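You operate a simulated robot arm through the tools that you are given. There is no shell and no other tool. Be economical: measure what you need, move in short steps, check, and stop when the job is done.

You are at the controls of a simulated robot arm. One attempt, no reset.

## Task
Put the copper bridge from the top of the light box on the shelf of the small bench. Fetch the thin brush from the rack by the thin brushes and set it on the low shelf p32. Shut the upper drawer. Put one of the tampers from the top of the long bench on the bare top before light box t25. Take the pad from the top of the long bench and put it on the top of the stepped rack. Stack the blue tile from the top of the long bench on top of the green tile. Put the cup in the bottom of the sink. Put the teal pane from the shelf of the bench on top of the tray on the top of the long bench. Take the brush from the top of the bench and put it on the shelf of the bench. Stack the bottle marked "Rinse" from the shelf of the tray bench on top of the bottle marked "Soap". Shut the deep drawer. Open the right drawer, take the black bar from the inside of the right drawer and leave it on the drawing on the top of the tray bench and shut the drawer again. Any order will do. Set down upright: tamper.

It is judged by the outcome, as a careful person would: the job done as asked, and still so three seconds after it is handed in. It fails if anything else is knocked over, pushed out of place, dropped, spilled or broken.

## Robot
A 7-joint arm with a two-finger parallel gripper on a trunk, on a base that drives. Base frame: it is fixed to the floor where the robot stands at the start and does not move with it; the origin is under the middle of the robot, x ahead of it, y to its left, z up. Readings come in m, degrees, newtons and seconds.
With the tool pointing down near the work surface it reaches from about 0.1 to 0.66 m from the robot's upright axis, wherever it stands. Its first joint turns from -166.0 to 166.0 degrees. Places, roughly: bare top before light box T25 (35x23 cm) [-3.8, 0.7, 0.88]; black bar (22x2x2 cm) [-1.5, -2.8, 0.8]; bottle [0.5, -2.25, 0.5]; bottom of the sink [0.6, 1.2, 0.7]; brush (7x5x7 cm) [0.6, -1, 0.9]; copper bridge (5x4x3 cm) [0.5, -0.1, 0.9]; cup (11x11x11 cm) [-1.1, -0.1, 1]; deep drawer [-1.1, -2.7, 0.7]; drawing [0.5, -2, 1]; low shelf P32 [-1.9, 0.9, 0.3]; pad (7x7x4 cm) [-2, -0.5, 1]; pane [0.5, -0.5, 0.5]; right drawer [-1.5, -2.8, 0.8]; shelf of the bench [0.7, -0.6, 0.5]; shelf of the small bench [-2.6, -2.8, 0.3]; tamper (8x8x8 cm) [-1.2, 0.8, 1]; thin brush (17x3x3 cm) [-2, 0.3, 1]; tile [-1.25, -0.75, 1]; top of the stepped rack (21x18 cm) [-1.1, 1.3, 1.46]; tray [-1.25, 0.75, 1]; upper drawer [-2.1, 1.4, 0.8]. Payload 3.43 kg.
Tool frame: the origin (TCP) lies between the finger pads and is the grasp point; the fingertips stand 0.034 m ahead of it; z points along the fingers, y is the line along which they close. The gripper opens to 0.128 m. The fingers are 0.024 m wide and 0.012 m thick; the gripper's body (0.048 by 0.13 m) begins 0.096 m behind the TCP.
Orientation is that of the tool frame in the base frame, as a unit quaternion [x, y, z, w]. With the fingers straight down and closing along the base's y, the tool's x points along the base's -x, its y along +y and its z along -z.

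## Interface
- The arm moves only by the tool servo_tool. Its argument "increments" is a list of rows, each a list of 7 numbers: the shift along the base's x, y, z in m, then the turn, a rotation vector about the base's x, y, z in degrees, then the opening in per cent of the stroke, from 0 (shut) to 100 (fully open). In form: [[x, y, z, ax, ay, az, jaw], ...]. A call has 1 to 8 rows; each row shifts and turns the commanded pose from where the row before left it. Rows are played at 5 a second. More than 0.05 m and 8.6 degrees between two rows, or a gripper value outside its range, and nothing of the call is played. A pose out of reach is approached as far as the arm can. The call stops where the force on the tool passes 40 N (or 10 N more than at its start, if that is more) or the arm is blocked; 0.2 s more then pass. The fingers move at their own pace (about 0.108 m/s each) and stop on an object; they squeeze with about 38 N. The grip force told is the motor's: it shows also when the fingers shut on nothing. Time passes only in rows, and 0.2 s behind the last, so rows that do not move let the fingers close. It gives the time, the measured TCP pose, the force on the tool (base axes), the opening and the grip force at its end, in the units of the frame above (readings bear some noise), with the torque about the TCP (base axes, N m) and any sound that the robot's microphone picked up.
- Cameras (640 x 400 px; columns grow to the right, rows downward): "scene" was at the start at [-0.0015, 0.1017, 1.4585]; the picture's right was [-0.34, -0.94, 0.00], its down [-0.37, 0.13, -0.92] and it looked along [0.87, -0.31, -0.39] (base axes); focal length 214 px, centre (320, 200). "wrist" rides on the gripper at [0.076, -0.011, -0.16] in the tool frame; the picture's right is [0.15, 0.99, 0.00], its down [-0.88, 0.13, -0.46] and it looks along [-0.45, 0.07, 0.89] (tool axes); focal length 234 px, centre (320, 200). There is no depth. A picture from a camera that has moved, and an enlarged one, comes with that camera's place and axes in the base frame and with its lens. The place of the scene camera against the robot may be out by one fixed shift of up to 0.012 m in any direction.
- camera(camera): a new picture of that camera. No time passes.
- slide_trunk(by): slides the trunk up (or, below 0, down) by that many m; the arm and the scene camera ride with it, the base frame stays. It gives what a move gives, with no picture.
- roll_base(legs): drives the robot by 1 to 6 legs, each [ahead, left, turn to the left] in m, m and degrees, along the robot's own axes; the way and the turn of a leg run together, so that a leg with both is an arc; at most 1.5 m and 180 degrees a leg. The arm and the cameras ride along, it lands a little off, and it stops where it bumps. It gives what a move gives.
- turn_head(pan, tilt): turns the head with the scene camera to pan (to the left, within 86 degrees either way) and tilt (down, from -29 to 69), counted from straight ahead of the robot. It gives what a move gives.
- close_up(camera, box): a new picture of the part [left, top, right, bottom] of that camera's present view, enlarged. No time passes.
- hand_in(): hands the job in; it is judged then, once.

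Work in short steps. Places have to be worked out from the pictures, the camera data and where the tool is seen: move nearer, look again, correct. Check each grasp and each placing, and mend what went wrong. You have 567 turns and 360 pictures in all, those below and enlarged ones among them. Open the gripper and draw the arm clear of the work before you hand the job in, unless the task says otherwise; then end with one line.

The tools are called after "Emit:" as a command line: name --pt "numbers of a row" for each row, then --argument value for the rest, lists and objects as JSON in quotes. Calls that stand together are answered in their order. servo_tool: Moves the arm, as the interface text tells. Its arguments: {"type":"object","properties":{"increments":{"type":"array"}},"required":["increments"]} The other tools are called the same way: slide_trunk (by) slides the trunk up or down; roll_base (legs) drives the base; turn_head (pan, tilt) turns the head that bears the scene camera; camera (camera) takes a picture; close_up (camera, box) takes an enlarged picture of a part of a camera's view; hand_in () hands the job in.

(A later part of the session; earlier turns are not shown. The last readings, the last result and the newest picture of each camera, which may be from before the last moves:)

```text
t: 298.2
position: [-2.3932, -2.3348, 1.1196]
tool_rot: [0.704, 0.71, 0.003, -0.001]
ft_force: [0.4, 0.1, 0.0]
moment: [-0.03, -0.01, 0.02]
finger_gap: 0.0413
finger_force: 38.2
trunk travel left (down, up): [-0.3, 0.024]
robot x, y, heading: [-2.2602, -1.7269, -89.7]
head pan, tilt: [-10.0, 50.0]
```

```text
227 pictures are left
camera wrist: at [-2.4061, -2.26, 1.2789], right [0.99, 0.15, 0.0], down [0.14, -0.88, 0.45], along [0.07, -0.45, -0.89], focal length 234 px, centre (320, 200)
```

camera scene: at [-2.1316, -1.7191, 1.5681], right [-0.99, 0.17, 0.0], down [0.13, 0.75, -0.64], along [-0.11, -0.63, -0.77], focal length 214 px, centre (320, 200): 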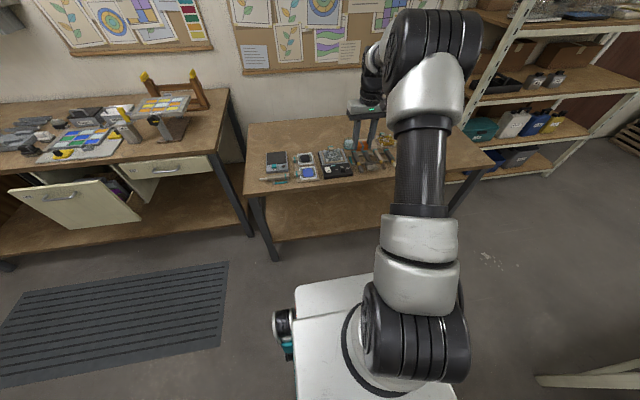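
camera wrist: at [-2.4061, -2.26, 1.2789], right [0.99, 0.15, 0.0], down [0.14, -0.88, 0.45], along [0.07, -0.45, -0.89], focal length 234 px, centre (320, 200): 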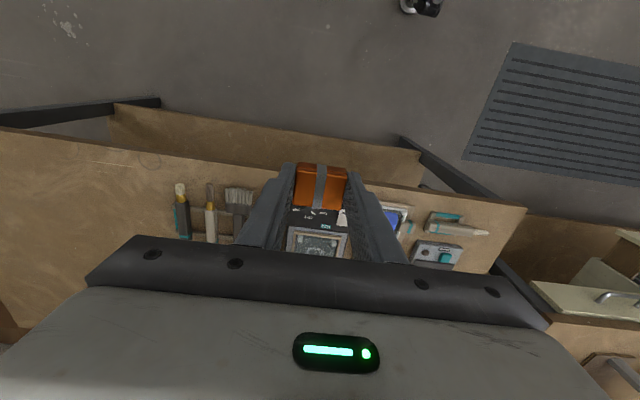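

The left end of the small bench's top is bare. I shift right (west) 0.28 m and ahead 0.1 m.

Emit:
roll_base --legs '[[0, -0.28, 0], [0.13, 0, 0]]'

Emit:
servo_tool --pt "0 -0.02 -0.045 0 0 0 0" --pt "0 -0.02 -0.045 0 0 0 0" --pt "0 0 -0.045 0 0 0 0" --pt "0 0 0 0 0 0 0"

Emit:
camera --camera "wrist"

Emit:
camera --camera "scene"

```text
t: 302.3
position: [-2.6764, -2.4653, 1.1194]
tool_rot: [0.706, 0.708, 0.001, -0.001]
ft_force: [-0.9, -1.3, -1.5]
moment: [0.01, 0.01, 0.01]
finger_gap: 0.0412
finger_force: 38.3
trunk travel left (down, up): [-0.3, 0.024]
robot x, y, heading: [-2.5404, -1.8573, -89.7]
head pan, tilt: [-10.0, 50.0]
```

```text
t: 303.3
position: [-2.6746, -2.505, 0.985]
tool_rot: [0.707, 0.708, 0.001, -0.001]
ft_force: [-0.7, 0.0, -0.7]
moment: [0.02, 0.0, -0.01]
finger_gap: 0.0413
finger_force: 38.2
trunk travel left (down, up): [-0.3, 0.024]
robot x, y, heading: [-2.5359, -1.8584, -90.1]
head pan, tilt: [-10.0, 50.0]
```

```text
226 pictures are left
camera wrist: at [-2.687, -2.429, 1.1442], right [0.99, 0.15, 0.0], down [0.13, -0.88, 0.45], along [0.07, -0.45, -0.89], focal length 234 px, centre (320, 200)
```

wrist: 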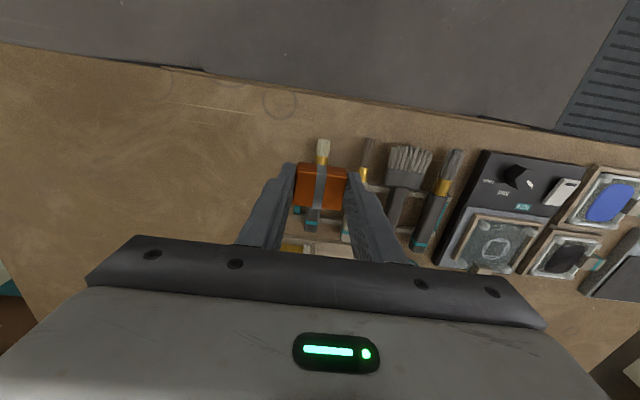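

```text
225 pictures are left
camera scene: at [-2.4103, -1.85, 1.568], right [-0.98, 0.17, 0.0], down [0.13, 0.75, -0.64], along [-0.11, -0.63, -0.77], focal length 214 px, centre (320, 200)
```

scene: 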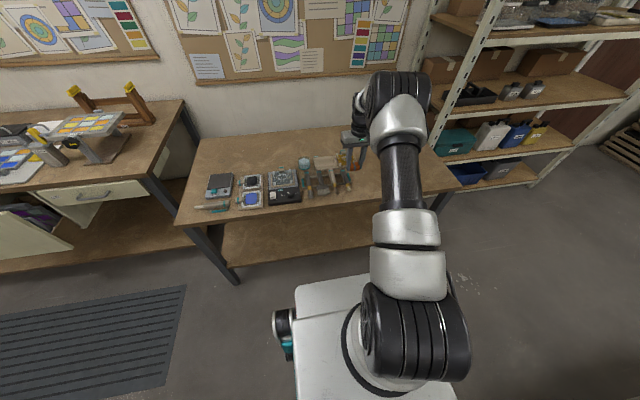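

The brushes lie just below; I shift the base 0.13 m further right so the spot beneath is bare.

Emit:
roll_base --legs '[[0, -0.13, 0]]'

Emit:
servo_tool --pt "0 0 -0.03 0 0 0 0" --pt "0 0 -0.02 0 0 0 0" --pt "0 0 0 0 0 0 0"

Emit:
camera --camera "wrist"

Emit:
close_up --camera "scene" --box '[240, 100, 420, 220]'

```text
t: 305.2
position: [-2.8056, -2.5046, 0.9844]
tool_rot: [0.706, 0.708, 0.001, 0.0]
ft_force: [-0.7, 0.2, -0.7]
moment: [-0.01, 0.01, 0.01]
finger_gap: 0.0414
finger_force: 37.9
trunk travel left (down, up): [-0.3, 0.024]
robot x, y, heading: [-2.6704, -1.8582, -90.1]
head pan, tilt: [-10.0, 50.0]
```

```text
t: 306.0
position: [-2.8067, -2.5033, 0.9359]
tool_rot: [0.707, 0.708, 0.002, -0.002]
ft_force: [0.1, 0.3, -1.0]
moment: [-0.03, -0.02, 0.0]
finger_gap: 0.0411
finger_force: 37.6
trunk travel left (down, up): [-0.3, 0.024]
robot x, y, heading: [-2.6671, -1.8558, -90.0]
head pan, tilt: [-10.0, 50.0]
```

```text
224 pictures are left
camera wrist: at [-2.8175, -2.4283, 1.0941], right [0.99, 0.15, 0.0], down [0.13, -0.88, 0.45], along [0.07, -0.45, -0.89], focal length 234 px, centre (320, 200)
```

wrist: 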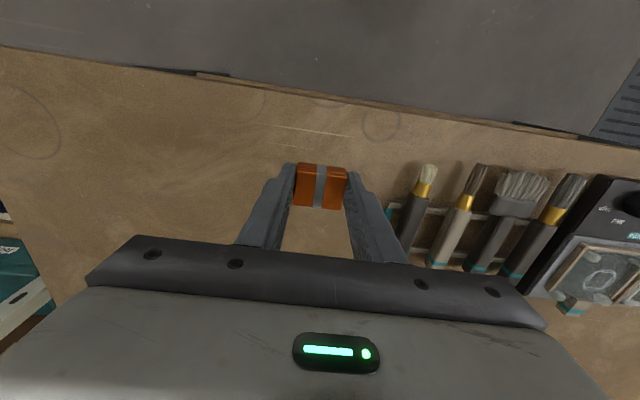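

```text
3.33 times, centred on (330, 160) of scene
camera zoom: at [-2.54, -1.8502, 1.568], right [-0.98, 0.17, 0.0], down [0.13, 0.75, -0.64], along [-0.11, -0.63, -0.77], focal length 715 px, centre (287, 333)
```

zoom: 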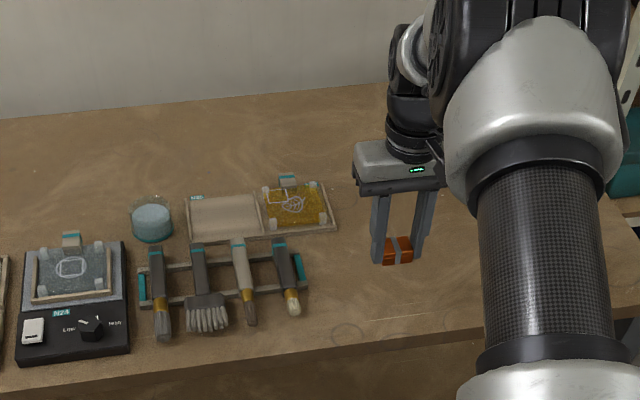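

Bare spot. I lower in steps to the top.

Emit:
servo_tool --pt "0 0 -0.015 0 0 0 0" --pt "0 0 -0.01 0 0 0 0" --pt "0 0 0 0 0 0 0"

Emit:
servo_tool --pt "0 0 -0.006 0 0 0 0" --pt "0 0 0 0 0 0 0"

Emit:
servo_tool --pt "0 0 -0.006 0 0 0 0" --pt "0 0 0 0 0 0 0"

```text
t: 306.8
position: [-2.8064, -2.5044, 0.9103]
tool_rot: [0.707, 0.708, 0.002, 0.0]
ft_force: [-1.0, -0.7, -0.3]
moment: [-0.03, 0.03, -0.04]
finger_gap: 0.0411
finger_force: 37.8
trunk travel left (down, up): [-0.3, 0.024]
robot x, y, heading: [-2.6682, -1.8576, -90.0]
head pan, tilt: [-10.0, 50.0]
```

```text
t: 307.4
position: [-2.8049, -2.5032, 0.9042]
tool_rot: [0.707, 0.708, 0.0, 0.0]
ft_force: [0.4, 0.3, -1.1]
moment: [0.01, 0.02, 0.01]
finger_gap: 0.0411
finger_force: 38.0
trunk travel left (down, up): [-0.3, 0.024]
robot x, y, heading: [-2.669, -1.8558, -89.9]
head pan, tilt: [-10.0, 50.0]
```

```text
t: 308.0
position: [-2.8058, -2.505, 0.8974]
tool_rot: [0.706, 0.708, 0.003, 0.0]
ft_force: [-0.9, -0.3, -1.5]
moment: [-0.03, 0.01, -0.01]
finger_gap: 0.0411
finger_force: 37.5
trunk travel left (down, up): [-0.3, 0.024]
robot x, y, heading: [-2.6683, -1.8548, -90.2]
head pan, tilt: [-10.0, 50.0]
```

Emit:
servo_tool --pt "0 0 -0.004 0 0 0 0" --pt "0 0 0 0 0 0 0"

Emit:
servo_tool --pt "0 0 -0.004 0 0 0 0" --pt "0 0 0 0 0 0 0"

Emit:
servo_tool --pt "0 0 -0.004 0 0 0 0" --pt "0 0 0 0 0 0 0"

```text
t: 308.6
position: [-2.8072, -2.5041, 0.8943]
tool_rot: [0.707, 0.707, 0.002, -0.001]
ft_force: [-0.1, -0.1, -1.1]
moment: [0.0, -0.01, -0.01]
finger_gap: 0.041
finger_force: 37.6
trunk travel left (down, up): [-0.3, 0.024]
robot x, y, heading: [-2.667, -1.8544, -90.3]
head pan, tilt: [-10.0, 50.0]
```

```text
t: 309.2
position: [-2.8059, -2.5057, 0.8902]
tool_rot: [0.707, 0.708, 0.002, 0.0]
ft_force: [0.2, -0.3, -1.1]
moment: [0.01, 0.0, 0.05]
finger_gap: 0.0412
finger_force: 37.8
trunk travel left (down, up): [-0.3, 0.024]
robot x, y, heading: [-2.6677, -1.8577, -90.3]
head pan, tilt: [-10.0, 50.0]
```

```text
t: 309.8
position: [-2.8059, -2.5051, 0.8862]
tool_rot: [0.706, 0.708, 0.002, 0.0]
ft_force: [-1.2, -0.1, -1.8]
moment: [0.03, 0.02, -0.01]
finger_gap: 0.0411
finger_force: 38.0
trunk travel left (down, up): [-0.3, 0.024]
robot x, y, heading: [-2.6652, -1.8554, -90.0]
head pan, tilt: [-10.0, 50.0]
```

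Emit:
servo_tool --pt "0 0 -0.004 0 0 0 0" --pt "0 0 -0.004 0 0 0 0" --pt "0 0 0 0 0 0 0"

Emit:
servo_tool --pt "0 0 -0.004 0 0 0 0" --pt "0 0 -0.004 0 0 0 0" --pt "0 0 0 0 0 0 0"

```text
t: 310.6
position: [-2.8062, -2.5046, 0.8785]
tool_rot: [0.707, 0.707, 0.002, 0.0]
ft_force: [-0.1, 0.2, -0.1]
moment: [0.0, -0.01, 0.02]
finger_gap: 0.0412
finger_force: 37.8
trunk travel left (down, up): [-0.3, 0.024]
robot x, y, heading: [-2.6676, -1.8614, -89.7]
head pan, tilt: [-10.0, 50.0]
```

```text
t: 311.4
position: [-2.8064, -2.5045, 0.8688]
tool_rot: [0.707, 0.708, 0.002, 0.0]
ft_force: [0.5, 0.4, -0.3]
moment: [-0.01, -0.03, -0.03]
finger_gap: 0.0414
finger_force: 37.8
trunk travel left (down, up): [-0.3, 0.024]
robot x, y, heading: [-2.6696, -1.8548, -90.0]
head pan, tilt: [-10.0, 50.0]
```

Emit:
servo_tool --pt "0 0 -0.005 0 0 0 0" --pt "0 0 -0.005 0 0 0 0" --pt "0 0 0 0 0 0 0"

Emit:
close_up --camera "scene" --box '[300, 130, 400, 200]'

```text
t: 312.2
position: [-2.8063, -2.5042, 0.8596]
tool_rot: [0.707, 0.707, 0.002, 0.0]
ft_force: [-0.1, -0.2, -0.9]
moment: [0.03, -0.03, 0.01]
finger_gap: 0.0412
finger_force: 38.5
trunk travel left (down, up): [-0.3, 0.024]
robot x, y, heading: [-2.6658, -1.8595, -90.0]
head pan, tilt: [-10.0, 50.0]
```

```text
5.71 times, centred on (350, 165) of scene
camera zoom: at [-2.54, -1.8502, 1.568], right [-0.98, 0.17, 0.0], down [0.13, 0.75, -0.64], along [-0.11, -0.63, -0.77], focal length 1226 px, centre (149, 400)
```

zoom: 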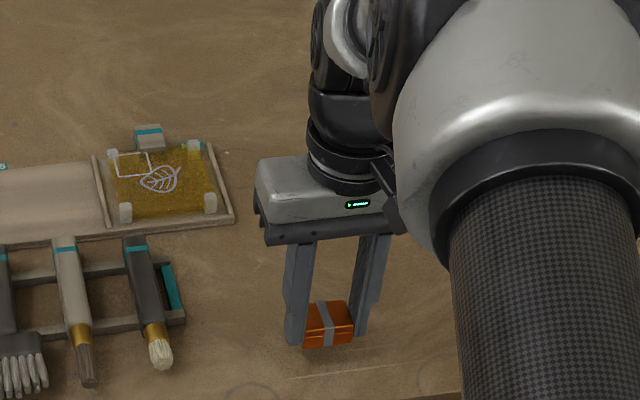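

Emit:
servo_tool --pt "0 0 -0.005 0 0 0 0" --pt "0 0 -0.005 0 0 0 0" --pt "0 0 0 0 0 0 0"

Emit:
servo_tool --pt "0 0 -0.005 0 0 0 0" --pt "0 0 0 0 0 0 0"

```text
t: 313.0
position: [-2.8073, -2.5053, 0.8509]
tool_rot: [0.707, 0.708, 0.001, 0.0]
ft_force: [-0.1, 0.7, -0.1]
moment: [0.01, -0.01, 0.02]
finger_gap: 0.0413
finger_force: 37.8
trunk travel left (down, up): [-0.3, 0.024]
robot x, y, heading: [-2.67, -1.8565, -89.9]
head pan, tilt: [-10.0, 50.0]
```

```text
t: 313.6
position: [-2.8068, -2.5048, 0.8455]
tool_rot: [0.706, 0.708, 0.002, -0.001]
ft_force: [-0.9, 0.5, -1.1]
moment: [0.01, -0.01, 0.01]
finger_gap: 0.0413
finger_force: 38.0
trunk travel left (down, up): [-0.3, 0.024]
robot x, y, heading: [-2.6721, -1.8571, -90.0]
head pan, tilt: [-10.0, 50.0]
```

Emit:
servo_tool --pt "0 0 -0.005 0 0 0 0" --pt "0 0 -0.005 0 0 0 0" --pt "0 0 0 0 0 0 0"

Emit:
servo_tool --pt "0 0 -0.005 0 0 0 0" --pt "0 0 0 0 0 0 0"

Emit:
camera --camera "wrist"

```text
t: 314.4
position: [-2.8052, -2.5045, 0.8357]
tool_rot: [0.707, 0.707, 0.001, -0.001]
ft_force: [0.0, 0.6, 5.3]
moment: [-0.11, 0.01, 0.0]
finger_gap: 0.0412
finger_force: 38.3
trunk travel left (down, up): [-0.3, 0.024]
robot x, y, heading: [-2.668, -1.8583, -89.9]
head pan, tilt: [-10.0, 50.0]
```

```text
t: 315.0
position: [-2.8067, -2.5041, 0.8352]
tool_rot: [0.707, 0.708, -0.002, 0.001]
ft_force: [1.3, 6.1, 37.7]
moment: [0.17, -0.02, -0.02]
finger_gap: 0.0412
finger_force: 37.8
trunk travel left (down, up): [-0.3, 0.024]
robot x, y, heading: [-2.6685, -1.8582, -90.1]
head pan, tilt: [-10.0, 50.0]
```

```text
221 pictures are left
camera wrist: at [-2.8176, -2.4276, 0.9942], right [0.99, 0.15, 0.0], down [0.13, -0.88, 0.46], along [0.07, -0.46, -0.89], focal length 234 px, centre (320, 200)
```

wrist: 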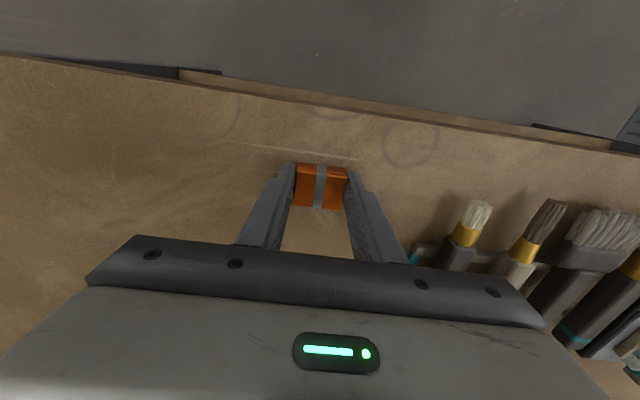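

Touchdown at TCP z 0.8357 (top z≈0.795). I release, rise, tilt the tool 45° (pointing −y), and prepare to re-grip.

Emit:
servo_tool --pt "0 0 0.005 0 0 0 0" --pt "0 0 0 0 0 0 70" --pt "0 0 0 0 0 0 70" --pt "0 0 0.04 0 0 0 70" --pt "0 0 0.04 0 0 0 70"

Emit:
servo_tool --pt "0 0.02 0.01 -9 0 0 70" --pt "0 0.02 0.01 -9 0 0 70"

Emit:
servo_tool --pt "0 0.012 0.0 -7.5 0 0 70" --pt "0 0.012 0.0 -7.5 0 0 70" --pt "0 0.012 0.0 -7.5 0 0 70" --pt "0 0.012 0.0 -7.5 0 0 70" --pt "0 0.012 0.0 -7.5 0 0 70" --pt "0 0.012 0.0 -7.5 0 0 70"

Emit:
camera --camera "wrist"

```text
t: 316.2
position: [-2.8083, -2.5043, 0.9153]
tool_rot: [0.707, 0.708, 0.0, -0.002]
ft_force: [0.0, 0.7, -0.1]
moment: [-0.01, 0.02, -0.02]
finger_gap: 0.0896
finger_force: 0.1
trunk travel left (down, up): [-0.3, 0.024]
robot x, y, heading: [-2.6653, -1.858, -89.7]
head pan, tilt: [-10.0, 50.0]
```

```text
refused: row 1 steps farther than a row can; nothing moved
```

```text
t: 317.6
position: [-2.8059, -2.432, 0.9148]
tool_rot: [0.652, 0.655, -0.271, 0.27]
ft_force: [-0.6, -0.3, -0.3]
moment: [-0.02, -0.02, -0.05]
finger_gap: 0.0895
finger_force: 0.1
trunk travel left (down, up): [-0.3, 0.024]
robot x, y, heading: [-2.6675, -1.8551, -89.6]
head pan, tilt: [-10.0, 50.0]
```

```text
220 pictures are left
camera wrist: at [-2.8179, -2.2654, 0.9743], right [0.99, 0.11, -0.1], down [0.13, -0.3, 0.94], along [0.07, -0.95, -0.31], focal length 234 px, centre (320, 200)
```

wrist: 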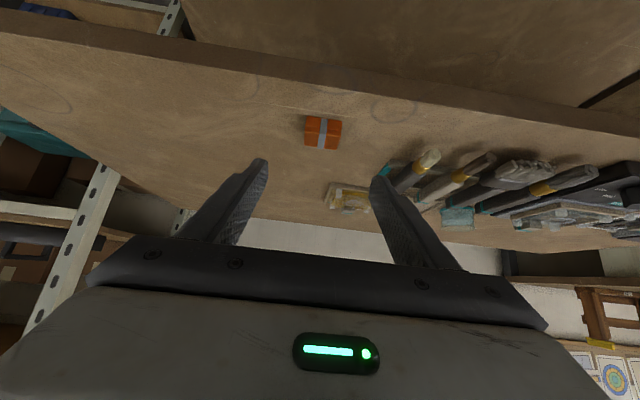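

The bridge is where I left it. I approach for the tilted grip and close.

Emit:
servo_tool --pt "0 -0.01 -0.03 0 0 0 70" --pt "0 -0.02 -0.03 0 0 0 70" --pt "0 -0.02 -0.022 0 0 0 70" --pt "0 0 0 0 0 0 0" --pt "0 0 0 0 0 0 0" --pt "0 0 0 0 0 0 0" --pt "0 0 0 0 0 0 0"

Emit:
camera --camera "wrist"

```text
t: 319.2
position: [-2.8059, -2.4827, 0.8331]
tool_rot: [0.653, 0.654, -0.269, 0.269]
ft_force: [1.2, -0.6, 1.1]
moment: [-0.01, -0.01, -0.02]
finger_gap: 0.0414
finger_force: 38.2
trunk travel left (down, up): [-0.3, 0.024]
robot x, y, heading: [-2.6696, -1.8556, -89.9]
head pan, tilt: [-10.0, 50.0]
```

```text
219 pictures are left
camera wrist: at [-2.8167, -2.316, 0.8924], right [0.99, 0.11, -0.1], down [0.13, -0.3, 0.94], along [0.07, -0.95, -0.31], focal length 234 px, centre (320, 200)
```

wrist: 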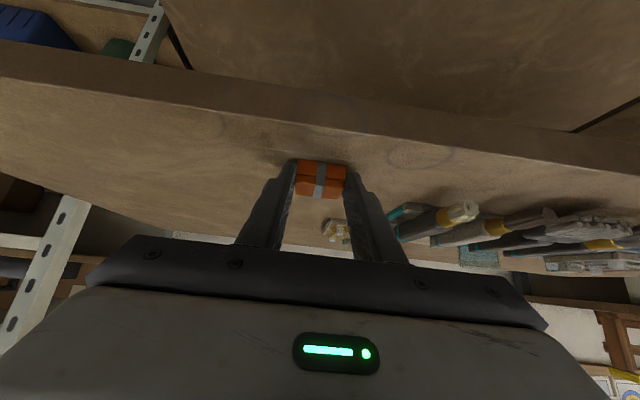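

Gripped again, now with a tilted tool. I lift, back the base off, and lower the trunk to look at the shelf.

Emit:
servo_tool --pt "0 0 0.03 0 0 0 0" --pt "0 0.02 0.04 0 0 0 0" --pt "0 0.03 0.03 0 0 0 0"

Emit:
roll_base --legs '[[-0.33, 0.0, 0]]'

Emit:
slide_trunk --by -0.3

Emit:
camera --camera "scene"

```text
t: 320.0
position: [-2.8062, -2.4332, 0.932]
tool_rot: [0.652, 0.655, -0.269, 0.27]
ft_force: [0.4, -0.6, -1.2]
moment: [0.01, 0.02, 0.02]
finger_gap: 0.0412
finger_force: 37.9
trunk travel left (down, up): [-0.3, 0.024]
robot x, y, heading: [-2.6685, -1.86, -90.0]
head pan, tilt: [-10.0, 50.0]
```

```text
t: 322.2
position: [-2.8062, -2.1021, 0.9315]
tool_rot: [0.653, 0.654, -0.27, 0.269]
ft_force: [-0.6, -0.1, -0.6]
moment: [0.03, 0.01, -0.01]
finger_gap: 0.0411
finger_force: 38.1
trunk travel left (down, up): [-0.3, 0.024]
robot x, y, heading: [-2.6662, -1.5261, -90.0]
head pan, tilt: [-10.0, 50.0]
```

```text
t: 325.2
position: [-2.8078, -2.103, 0.6323]
tool_rot: [0.653, 0.654, -0.27, 0.269]
ft_force: [-1.4, -0.9, -0.4]
moment: [0.07, 0.01, 0.0]
finger_gap: 0.0416
finger_force: 37.8
trunk travel left (down, up): [0.0, 0.324]
robot x, y, heading: [-2.6645, -1.5214, -90.0]
head pan, tilt: [-10.0, 50.0]
```

```text
218 pictures are left
camera scene: at [-2.54, -1.5189, 1.2681], right [-0.98, 0.17, 0.0], down [0.13, 0.75, -0.64], along [-0.11, -0.63, -0.77], focal length 214 px, centre (320, 200)
```

scene: 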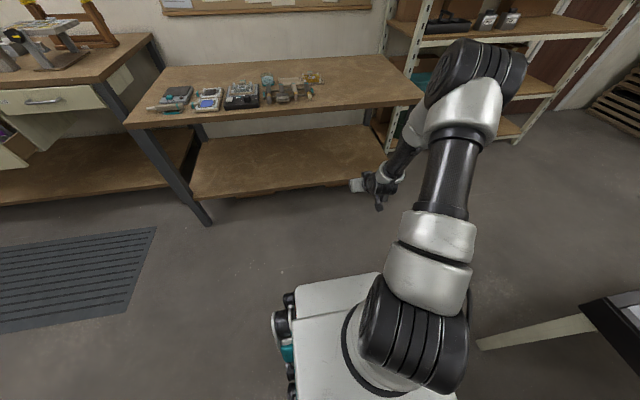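

The shelf is empty, its front edge at y≈−2.45. I lower the arm to z≈0.43 and drive in.

Emit:
servo_tool --pt "0 0 -0.045 0 0 0 0" --pt "0 0 -0.045 0 0 0 0" --pt "0 0 -0.045 0 0 0 0" --pt "0 0 -0.045 0 0 0 0" --pt "0 0 -0.02 0 0 0 0" --pt "0 0 0 0 0 0 0"

Emit:
camera --camera "wrist"

```text
t: 326.6
position: [-2.8065, -2.1019, 0.4316]
tool_rot: [0.653, 0.654, -0.269, 0.27]
ft_force: [0.5, -1.0, -1.0]
moment: [0.0, 0.0, 0.01]
finger_gap: 0.0412
finger_force: 38.5
trunk travel left (down, up): [0.0, 0.324]
robot x, y, heading: [-2.6704, -1.5281, -90.0]
head pan, tilt: [-10.0, 50.0]
```

```text
217 pictures are left
camera wrist: at [-2.8181, -1.9349, 0.4911], right [0.99, 0.11, -0.1], down [0.13, -0.3, 0.94], along [0.07, -0.95, -0.31], focal length 234 px, centre (320, 200)
```

wrist: 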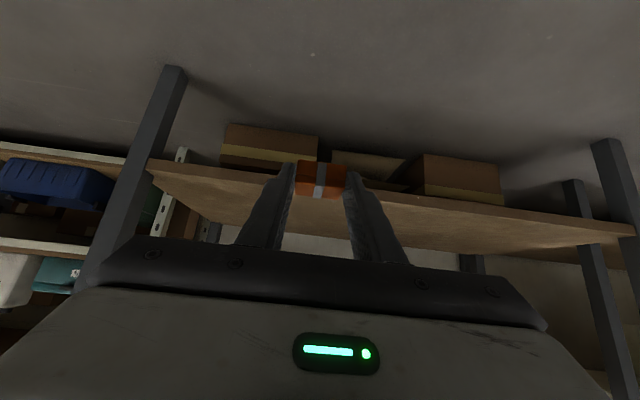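

Shelf top is about z 0.29. Bridge bottom is 0.39. I drive ahead into the shelf space.

Emit:
roll_base --legs '[[0.39, 0.0, 0]]'

Emit:
servo_tool --pt "0 -0.02 -0.03 0 0 0 0" --pt "0 0 -0.02 0 0 0 0" --pt "0 0 0 0 0 0 0"

Emit:
camera --camera "wrist"

Emit:
camera --camera "scene"

```text
t: 329.1
position: [-2.8104, -2.4898, 0.4326]
tool_rot: [0.655, 0.653, -0.271, 0.269]
ft_force: [-0.3, 0.8, -0.2]
moment: [0.0, 0.0, 0.03]
finger_gap: 0.0411
finger_force: 37.7
trunk travel left (down, up): [0.0, 0.324]
robot x, y, heading: [-2.6684, -1.9167, -90.4]
head pan, tilt: [-10.0, 50.0]
```

```text
t: 329.9
position: [-2.8096, -2.5126, 0.3825]
tool_rot: [0.654, 0.653, -0.27, 0.269]
ft_force: [0.7, 0.2, -0.9]
moment: [-0.02, -0.02, -0.01]
finger_gap: 0.0413
finger_force: 37.8
trunk travel left (down, up): [0.0, 0.324]
robot x, y, heading: [-2.6701, -1.9197, -90.4]
head pan, tilt: [-10.0, 50.0]
```

```text
216 pictures are left
camera wrist: at [-2.8207, -2.3447, 0.4412], right [0.99, 0.1, -0.1], down [0.13, -0.3, 0.94], along [0.06, -0.95, -0.31], focal length 234 px, centre (320, 200)
```

wrist: 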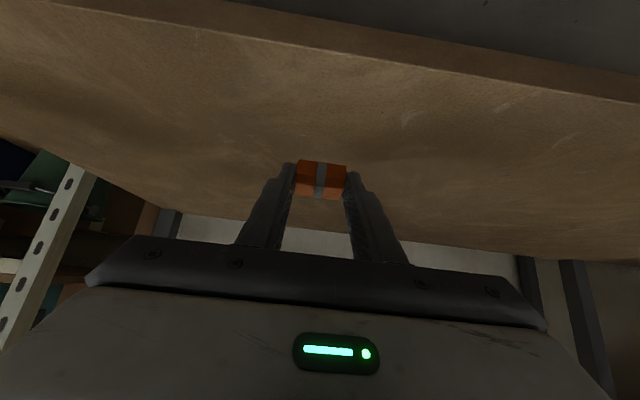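

```text
215 pictures are left
camera scene: at [-2.5408, -1.909, 1.268], right [-0.98, 0.18, 0.0], down [0.14, 0.75, -0.64], along [-0.11, -0.63, -0.77], focal length 214 px, centre (320, 200)
```

scene: 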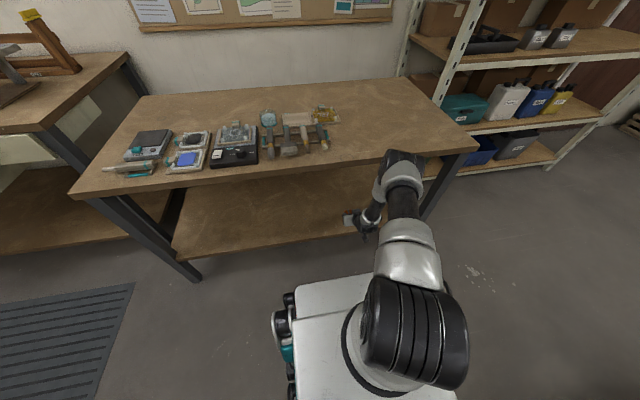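

Well over the shelf. I lower in small steps.

Emit:
servo_tool --pt "0 0 -0.015 0 0 0 0" --pt "0 0 -0.012 0 0 0 0" --pt "0 0 0 0 0 0 0"

Emit:
servo_tool --pt "0 0 -0.005 0 0 0 0" --pt "0 0 -0.005 0 0 0 0" --pt "0 0 0 0 0 0 0"

```text
t: 330.7
position: [-2.8097, -2.5109, 0.3557]
tool_rot: [0.655, 0.653, -0.27, 0.268]
ft_force: [-0.4, -0.4, -0.8]
moment: [0.04, 0.01, -0.02]
finger_gap: 0.0412
finger_force: 37.8
trunk travel left (down, up): [0.0, 0.324]
robot x, y, heading: [-2.6677, -1.9152, -90.1]
head pan, tilt: [-10.0, 50.0]
```

```text
t: 331.5
position: [-2.8101, -2.5106, 0.3449]
tool_rot: [0.654, 0.653, -0.271, 0.269]
ft_force: [0.1, -0.4, -0.7]
moment: [0.01, -0.02, 0.02]
finger_gap: 0.0412
finger_force: 38.4
trunk travel left (down, up): [0.0, 0.324]
robot x, y, heading: [-2.6698, -1.9178, -90.2]
head pan, tilt: [-10.0, 50.0]
```

Emit:
servo_tool --pt "0 0 -0.005 0 0 0 0" --pt "0 0 -0.004 0 0 0 0" --pt "0 0 0 0 0 0 0"

Emit:
servo_tool --pt "0 0 -0.005 0 0 0 0" --pt "0 0 -0.004 0 0 0 0" --pt "0 0 0 0 0 0 0"

```text
t: 332.3
position: [-2.8098, -2.5101, 0.3359]
tool_rot: [0.655, 0.653, -0.271, 0.269]
ft_force: [-0.7, 0.0, -0.4]
moment: [0.03, -0.01, 0.02]
finger_gap: 0.0409
finger_force: 37.6
trunk travel left (down, up): [0.0, 0.324]
robot x, y, heading: [-2.6678, -1.9143, -90.3]
head pan, tilt: [-10.0, 50.0]
```

```text
t: 333.1
position: [-2.8093, -2.5174, 0.3324]
tool_rot: [0.651, 0.652, -0.277, 0.275]
ft_force: [1.5, 1.8, 13.4]
moment: [-0.13, -0.08, 0.03]
finger_gap: 0.041
finger_force: 37.8
trunk travel left (down, up): [0.0, 0.324]
robot x, y, heading: [-2.6684, -1.9167, -90.1]
head pan, tilt: [-10.0, 50.0]
stopped in row 3: the force on the tool passed its limit at 41 N (the readings are from after the stop); the commanded pose is now the measured one
```

Contact with the shelf. I release and withdraw along the tool axis.

Emit:
servo_tool --pt "0 0 0.001 0 0 0 0" --pt "0 0 0 0 0 0 50" --pt "0 0 0 0 0 0 70" --pt "0 0 0 0 0 0 70" --pt "0 0.02 0.02 0 0 0 70" --pt "0 0.03 0.03 0 0 0 70" --pt "0 0.03 0.03 0 0 0 70"

Emit:
camera --camera "wrist"

```text
t: 334.6
position: [-2.8091, -2.435, 0.4116]
tool_rot: [0.653, 0.652, -0.273, 0.271]
ft_force: [-0.4, -0.4, 0.2]
moment: [0.02, 0.0, -0.05]
finger_gap: 0.0898
finger_force: 0.0
trunk travel left (down, up): [0.0, 0.324]
robot x, y, heading: [-2.6642, -1.9137, -90.2]
head pan, tilt: [-10.0, 50.0]
```

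```text
214 pictures are left
camera wrist: at [-2.8196, -2.2669, 0.4687], right [0.99, 0.1, -0.11], down [0.13, -0.29, 0.95], along [0.07, -0.95, -0.3], focal length 234 px, centre (320, 200)
```

wrist: 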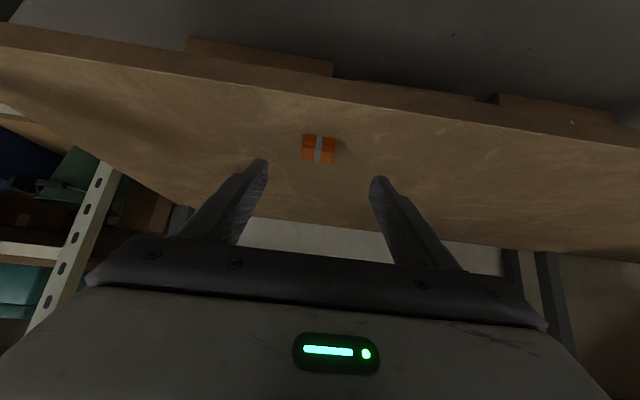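

The copper bridge is on the shelf. I back out, raise the arm, and go east to the drawer bench.

Emit:
roll_base --legs '[[-0.4, 0.0, 0]]'

Emit:
servo_tool --pt "0 0.0 0.045 0 0 0 50" --pt "0 0.0 0.045 0 0 0 50" --pt "0 0.0 0.045 0 0 0 50" --pt "0 0.0 0.045 0 0 0 50" --pt "0 0.0 0.045 0 0 0 50" --pt "0 0.0 0.045 0 0 0 50" --pt "0 0.0 0.045 0 0 0 50"

Emit:
roll_base --legs '[[0, 1.3, 0]]'

Emit:
turn_head --pan 0 --tilt 35

Emit:
camera --camera "scene"

```text
t: 337.1
position: [-2.8066, -2.0366, 0.4108]
tool_rot: [0.652, 0.653, -0.273, 0.272]
ft_force: [-0.9, -0.3, -0.7]
moment: [0.03, 0.0, 0.02]
finger_gap: 0.0896
finger_force: 0.1
trunk travel left (down, up): [0.0, 0.324]
robot x, y, heading: [-2.6683, -1.5142, -90.1]
head pan, tilt: [-10.0, 50.0]
```

```text
t: 338.7
position: [-2.8077, -2.0372, 0.7247]
tool_rot: [0.652, 0.652, -0.273, 0.272]
ft_force: [-0.2, -0.7, -0.9]
moment: [0.0, 0.0, -0.02]
finger_gap: 0.0642
finger_force: 0.1
trunk travel left (down, up): [0.0, 0.324]
robot x, y, heading: [-2.6669, -1.5132, -90.3]
head pan, tilt: [-10.0, 50.0]
```

```text
t: 351.3
position: [-1.5247, -2.0406, 0.7243]
tool_rot: [0.652, 0.653, -0.274, 0.272]
ft_force: [0.3, -0.1, -0.2]
moment: [0.0, 0.01, -0.01]
finger_gap: 0.064
finger_force: 0.0
trunk travel left (down, up): [0.0, 0.324]
robot x, y, heading: [-1.3829, -1.5219, -90.0]
head pan, tilt: [-10.0, 50.0]
```

```text
t: 352.1
position: [-1.5267, -2.0397, 0.7252]
tool_rot: [0.653, 0.652, -0.274, 0.272]
ft_force: [0.7, -0.1, 0.1]
moment: [0.01, 0.01, 0.02]
finger_gap: 0.0642
finger_force: 0.0
trunk travel left (down, up): [0.0, 0.324]
robot x, y, heading: [-1.3835, -1.5175, -90.2]
head pan, tilt: [0.0, 35.0]
```

```text
213 pictures are left
camera scene: at [-1.244, -1.526, 1.2897], right [-1.0, 0.0, 0.0], down [0.0, 0.57, -0.82], along [0.0, -0.82, -0.57], focal length 214 px, centre (320, 200)
```

scene: 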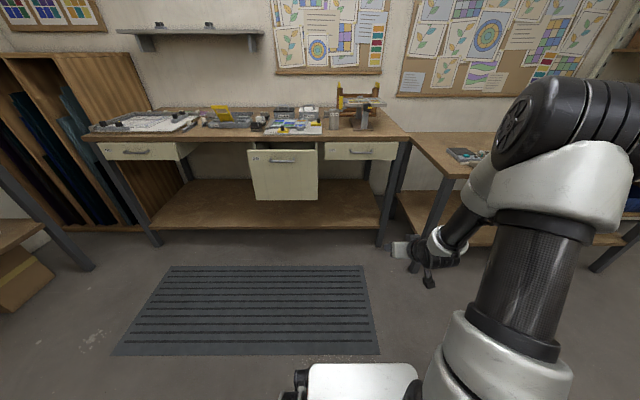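

Emit:
close_up --camera "scene" --box '[220, 90, 430, 220]'

```text
3.05 times, centred on (325, 155) of scene
camera zoom: at [-1.244, -1.526, 1.2897], right [-1.0, 0.0, 0.0], down [0.0, 0.57, -0.82], along [0.0, -0.82, -0.57], focal length 654 px, centre (305, 337)
```

zoom: 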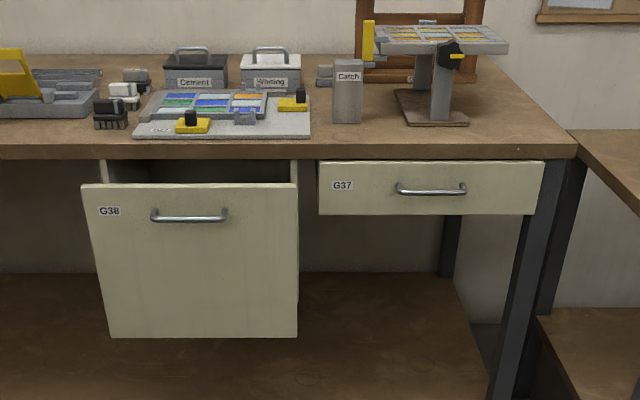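

The deep drawer (G38) is open; the right drawer (G37) is shut, handle near (−1.49,−2.72,0.80). I close the fingers, drive in front of the deep drawer, and check with the wrist camera.

Emit:
roll_base --legs '[[0, 0.48, 0], [0.3, 0, 0]]'

Emit:
servo_tool --pt "0 0.0 0.0 0 0 0 0" --pt "0 0.0 0.0 0 0 0 0" --pt "0 0 0 0 0 0 0"

Emit:
camera --camera "wrist"

Emit:
camera --camera "scene"

```text
t: 358.8
position: [-1.0463, -2.3398, 0.7242]
tool_rot: [0.654, 0.651, -0.274, 0.271]
ft_force: [-0.3, 0.2, -1.0]
moment: [0.03, 0.01, -0.01]
finger_gap: 0.0639
finger_force: 0.0
trunk travel left (down, up): [0.0, 0.324]
robot x, y, heading: [-0.9064, -1.8238, -90.7]
head pan, tilt: [0.0, 35.0]
```

```text
t: 359.6
position: [-1.0467, -2.3409, 0.7247]
tool_rot: [0.653, 0.651, -0.274, 0.272]
ft_force: [-0.7, -0.6, -0.1]
moment: [0.0, 0.01, 0.02]
finger_gap: 0.0
finger_force: 33.6
trunk travel left (down, up): [0.0, 0.324]
robot x, y, heading: [-0.9061, -1.8197, -90.3]
head pan, tilt: [0.0, 35.0]
```

```text
211 pictures are left
camera wrist: at [-1.057, -2.1729, 0.7824], right [0.99, 0.1, -0.11], down [0.13, -0.29, 0.95], along [0.06, -0.95, -0.3], focal length 234 px, centre (320, 200)
```

wrist: 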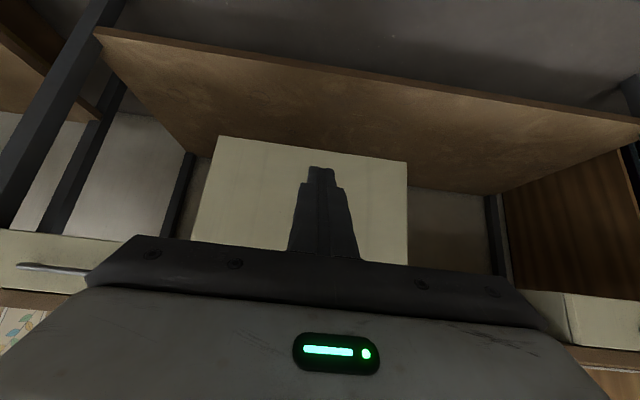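

```text
210 pictures are left
camera scene: at [-0.7634, -1.8272, 1.2898], right [-1.0, 0.01, 0.0], down [0.0, 0.57, -0.82], along [-0.01, -0.82, -0.57], focal length 214 px, centre (320, 200)
```

scene: 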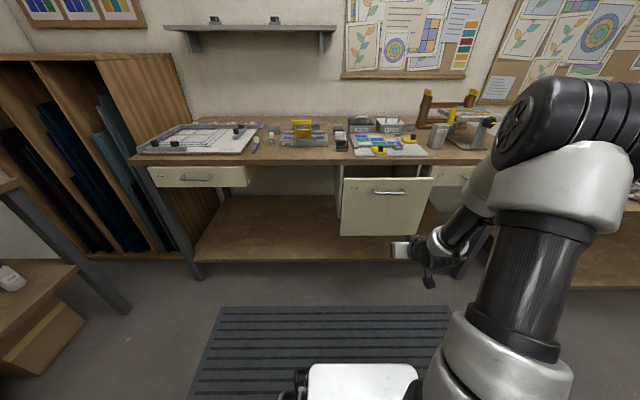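

The drawer's face is straight ahead. I come close and push with the closed fingers at z≈0.67.

Emit:
roll_base --legs '[[0.16, 0, 0]]'

Emit:
servo_tool --pt "0 0.0 -0.03 0 0 0 0" --pt "0 -0.025 0.0 0 0 0 0" --pt "0 -0.025 0 0 0 0 0" --pt "0 -0.025 0 0 0 0 0" --pt "0 -0.025 0 0 0 0 0"

Emit:
camera --camera "scene"

```text
t: 361.1
position: [-1.0462, -2.4998, 0.7247]
tool_rot: [0.653, 0.652, -0.274, 0.272]
ft_force: [-0.2, -0.5, -0.9]
moment: [0.02, -0.02, 0.02]
finger_gap: 0.0
finger_force: 32.7
trunk travel left (down, up): [0.0, 0.324]
robot x, y, heading: [-0.9102, -1.9789, -90.3]
head pan, tilt: [0.0, 35.0]
```

```text
t: 362.3
position: [-1.0454, -2.601, 0.6939]
tool_rot: [0.653, 0.652, -0.274, 0.272]
ft_force: [-0.4, -0.5, -0.1]
moment: [0.0, -0.04, -0.02]
finger_gap: 0.0001
finger_force: 32.9
trunk travel left (down, up): [0.0, 0.324]
robot x, y, heading: [-0.9038, -1.979, -90.5]
head pan, tilt: [0.0, 35.0]
```

```text
209 pictures are left
camera scene: at [-0.7643, -1.9863, 1.2898], right [-1.0, 0.0, 0.0], down [0.0, 0.57, -0.82], along [0.0, -0.82, -0.57], focal length 214 px, centre (320, 200)
```

scene: 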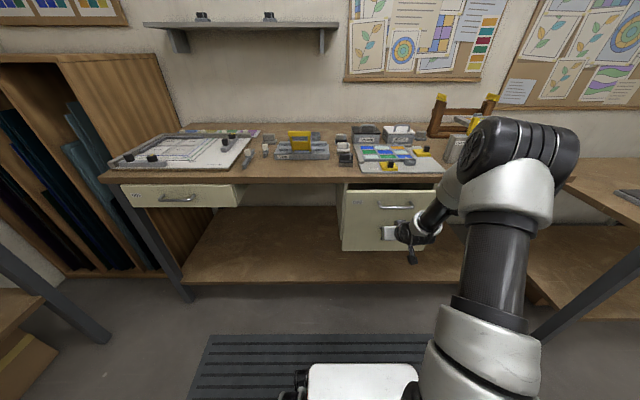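

No contact yet. I retract the arm a little, advance the base, and push again.

Emit:
servo_tool --pt "0 0.04 0 0 0 0 0" --pt "0 0.04 0 0 0 0 0"

Emit:
roll_base --legs '[[0.1, 0, 0]]'

Emit:
servo_tool --pt "0 -0.025 0.0 0 0 0 0" --pt "0 -0.02 0 0 0 0 0" --pt "0 -0.02 0 0 0 0 0" --pt "0 -0.02 0 0 0 0 0"

Emit:
camera --camera "scene"

```text
t: 362.9
position: [-1.0466, -2.5196, 0.695]
tool_rot: [0.653, 0.652, -0.274, 0.272]
ft_force: [0.9, 0.8, -0.5]
moment: [-0.04, 0.03, 0.02]
finger_gap: 0.0003
finger_force: 33.4
trunk travel left (down, up): [0.0, 0.324]
robot x, y, heading: [-0.9039, -1.9824, -90.3]
head pan, tilt: [0.0, 35.0]
```

```text
t: 364.0
position: [-1.046, -2.6193, 0.6947]
tool_rot: [0.652, 0.652, -0.274, 0.273]
ft_force: [-0.7, -0.5, 0.5]
moment: [0.02, -0.01, 0.02]
finger_gap: 0.0001
finger_force: 33.4
trunk travel left (down, up): [0.0, 0.324]
robot x, y, heading: [-0.9069, -2.0808, -90.2]
head pan, tilt: [0.0, 35.0]
```

```text
t: 364.6
position: [-1.0486, -2.6563, 0.6912]
tool_rot: [0.655, 0.653, -0.27, 0.268]
ft_force: [2.1, 15.8, 12.7]
moment: [-0.2, -0.02, 0.11]
finger_gap: 0.0002
finger_force: 32.8
trunk travel left (down, up): [0.0, 0.324]
robot x, y, heading: [-0.906, -2.081, -90.3]
head pan, tilt: [0.0, 35.0]
stopped in row 3: the force on the tool passed its limit at 76 N (the readings are from after the stop); the commanded pose is now the measured one
```

```text
208 pictures are left
camera scene: at [-0.7645, -2.0845, 1.2899], right [-1.0, 0.0, 0.0], down [0.0, 0.57, -0.82], along [0.0, -0.82, -0.57], focal length 214 px, centre (320, 200)
```

scene: 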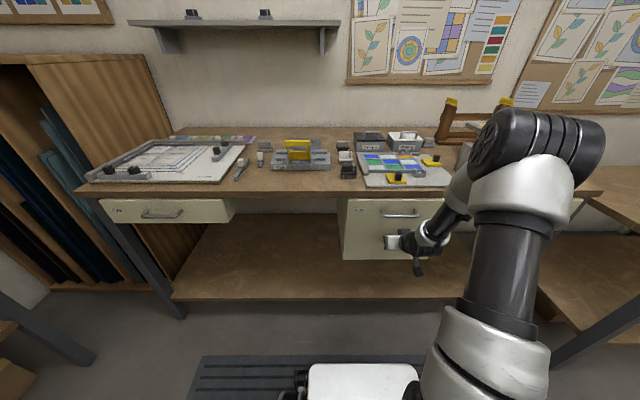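

A firm stop; the drawer seems nearly flush. I zoom to check.

Emit:
close_up --camera "scene" --box '[320, 170, 440, 270]'

```text
4.00 times, centred on (380, 220) of scene
camera zoom: at [-0.7645, -2.0845, 1.2899], right [-1.0, 0.0, 0.0], down [0.0, 0.57, -0.82], along [0.0, -0.82, -0.57], focal length 858 px, centre (80, 120)
```

zoom: 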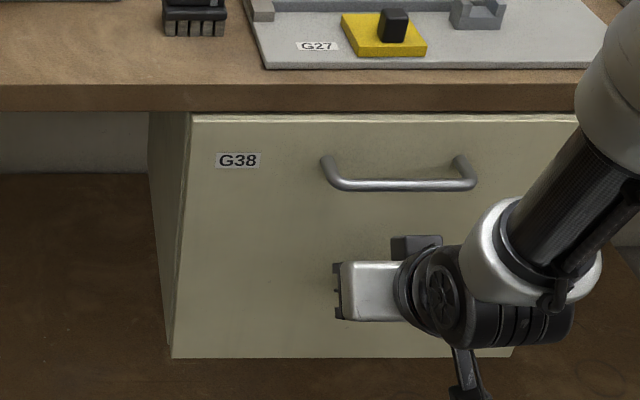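

It looks shut; I push once more gently to be sure.

Emit:
servo_tool --pt "0 -0.004 0 0 0 0 0" --pt "0 -0.004 0 0 0 0 0" --pt "0 -0.004 0 0 0 0 0" --pt "0 -0.004 0 0 0 0 0" --pt "0 -0.004 0 0 0 0 0"

```text
t: 365.1
position: [-1.0472, -2.6588, 0.6891]
tool_rot: [0.656, 0.654, -0.267, 0.265]
ft_force: [-0.1, 2.9, -0.1]
moment: [-0.21, 0.01, 0.01]
finger_gap: 0.0
finger_force: 32.5
trunk travel left (down, up): [0.0, 0.324]
robot x, y, heading: [-0.9057, -2.0759, -90.3]
head pan, tilt: [0.0, 35.0]
stopped in row 2: the force on the tool passed its limit at 46 N (the readings are from after the stop); the commanded pose is now the measured one
```

Firm stop: the deep drawer is shut. I retreat and move in front of the right drawer, turning the tool a quarter about its axis to grip the horizontal handle.

Emit:
roll_base --legs '[[-0.2, 0, 0], [0, -0.44, 0]]'

Emit:
servo_tool --pt "0 0 0.02 0 -6 -6 40" --pt "0 0 0.02 0 -6 -6 40" --pt "0 0 0.02 0 -6 -6 40" --pt "0 0 0.02 0 -6 -6 40" --pt "0 0 0.02 0 -6 -6 40" --pt "0 0 0.02 0 -6 -6 40"

Emit:
servo_tool --pt "0 0 0 0 -6 -6 40" --pt "0 0 0 0 -6 -6 40" --pt "0 0 0 0 -6 -6 40" --pt "0 0 0 0 -6 -6 40" --pt "0 0 0 0 -3.6 -3.6 40"

Emit:
camera --camera "wrist"

Emit:
camera --camera "scene"

```text
t: 371.1
position: [-1.4899, -2.4588, 0.6889]
tool_rot: [0.656, 0.655, -0.267, 0.265]
ft_force: [0.1, -1.1, 0.2]
moment: [0.0, -0.01, 0.01]
finger_gap: 0.0
finger_force: 33.1
trunk travel left (down, up): [0.0, 0.324]
robot x, y, heading: [-1.3515, -1.8784, -90.0]
head pan, tilt: [0.0, 35.0]
```

```text
t: 372.5
position: [-1.491, -2.458, 0.8101]
tool_rot: [0.872, 0.31, -0.122, 0.358]
ft_force: [0.3, -0.7, 0.6]
moment: [-0.04, 0.02, 0.0]
finger_gap: 0.0513
finger_force: 0.0
trunk travel left (down, up): [0.0, 0.324]
robot x, y, heading: [-1.3478, -1.8785, -90.0]
head pan, tilt: [0.0, 35.0]
```

```text
t: 373.7
position: [-1.4897, -2.4595, 0.8096]
tool_rot: [0.924, 0.003, 0.006, 0.382]
ft_force: [0.7, 0.0, -0.7]
moment: [-0.01, 0.03, 0.04]
finger_gap: 0.0512
finger_force: 0.0
trunk travel left (down, up): [0.0, 0.324]
robot x, y, heading: [-1.3496, -1.88, -90.1]
head pan, tilt: [0.0, 35.0]
```

```text
206 pictures are left
camera wrist: at [-1.4168, -2.3369, 0.915], right [0.14, -0.7, 0.7], down [-0.89, 0.22, 0.4], along [-0.44, -0.68, -0.59], focal length 234 px, centre (320, 200)
```

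wrist: 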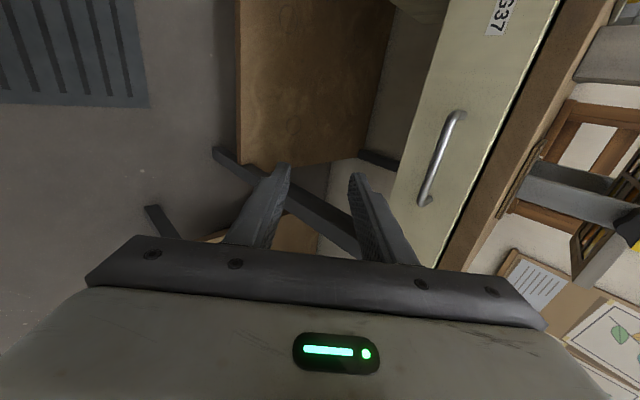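

```text
205 pictures are left
camera scene: at [-1.2086, -1.8848, 1.2898], right [-1.0, 0.0, 0.0], down [0.0, 0.57, -0.82], along [0.0, -0.82, -0.57], focal length 214 px, centre (320, 200)
```

scene: 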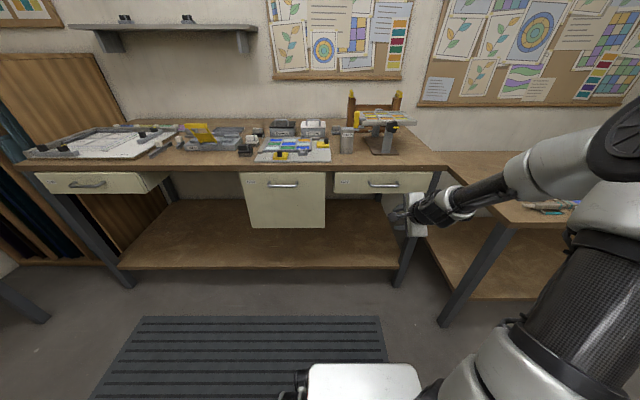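

Intersecting views put the handle bar at about (−1.48,−2.665,0.826). I tilt the tool to horizontal for a cleaner grip.

Emit:
servo_tool --pt "0 0.01 0 -7.5 0 0 35" --pt "0 0.01 0 -7.5 0 0 35" --pt "0 0.01 0 -7.5 0 0 35" --pt "0 0 0 -7.5 0 0 35" --pt "0 0 0 -7.5 0 0 35" --pt "0 0 0.015 -7.5 0 0 35" --pt "0 0 0 0 0 0 35"

Emit:
camera --camera "wrist"

Emit:
close_up --camera "scene" --box '[310, 140, 470, 240]'

```text
t: 375.3
position: [-1.4901, -2.4283, 0.8249]
tool_rot: [0.707, 0.005, 0.005, 0.708]
ft_force: [0.7, 0.1, -0.1]
moment: [0.02, -0.01, 0.03]
finger_gap: 0.0447
finger_force: 0.0
trunk travel left (down, up): [0.0, 0.324]
robot x, y, heading: [-1.3512, -1.8773, -90.0]
head pan, tilt: [0.0, 35.0]
```

```text
204 pictures are left
camera wrist: at [-1.4165, -2.2674, 0.8128], right [0.15, 0.0, 0.99], down [-0.89, 0.44, 0.13], along [-0.44, -0.9, 0.07], focal length 234 px, centre (320, 200)
```

wrist: 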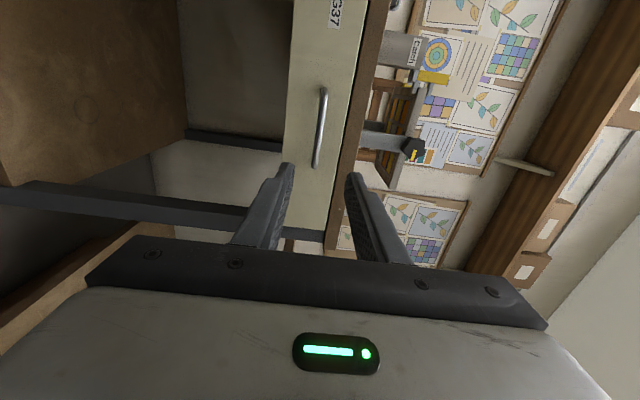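

```text
4.00 times, centred on (390, 190) of scene
camera zoom: at [-1.2086, -1.8848, 1.2898], right [-1.0, 0.0, 0.0], down [0.0, 0.57, -0.82], along [0.0, -0.82, -0.57], focal length 858 px, centre (40, 240)
```

zoom: 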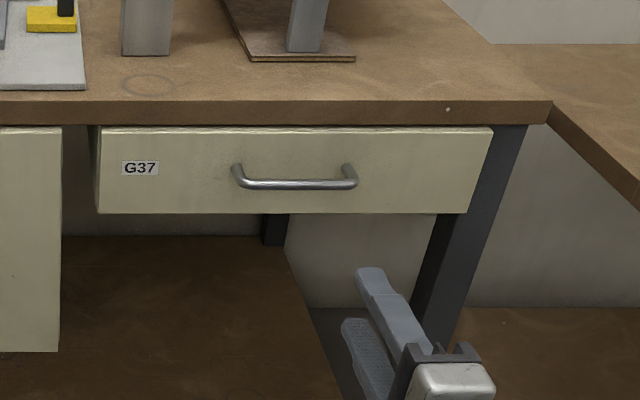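

Handle is centred between the fingers in height (z 0.824). I advance the base 0.17 m, then the last bit with the arm.

Emit:
roll_base --legs '[[0.17, 0, 0]]'

Emit:
camera --camera "wrist"

```text
t: 376.8
position: [-1.4913, -2.598, 0.8248]
tool_rot: [0.708, 0.005, 0.005, 0.706]
ft_force: [0.6, 0.0, -0.3]
moment: [0.01, 0.01, -0.01]
finger_gap: 0.0445
finger_force: 0.0
trunk travel left (down, up): [0.0, 0.324]
robot x, y, heading: [-1.35, -2.0472, -90.4]
head pan, tilt: [0.0, 35.0]
```

```text
202 pictures are left
camera wrist: at [-1.4169, -2.4373, 0.8129], right [0.15, 0.0, 0.99], down [-0.89, 0.44, 0.13], along [-0.44, -0.9, 0.07], focal length 234 px, centre (320, 200)
```

wrist: 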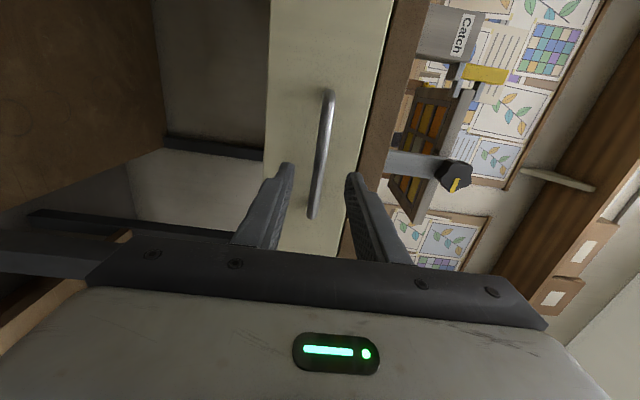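

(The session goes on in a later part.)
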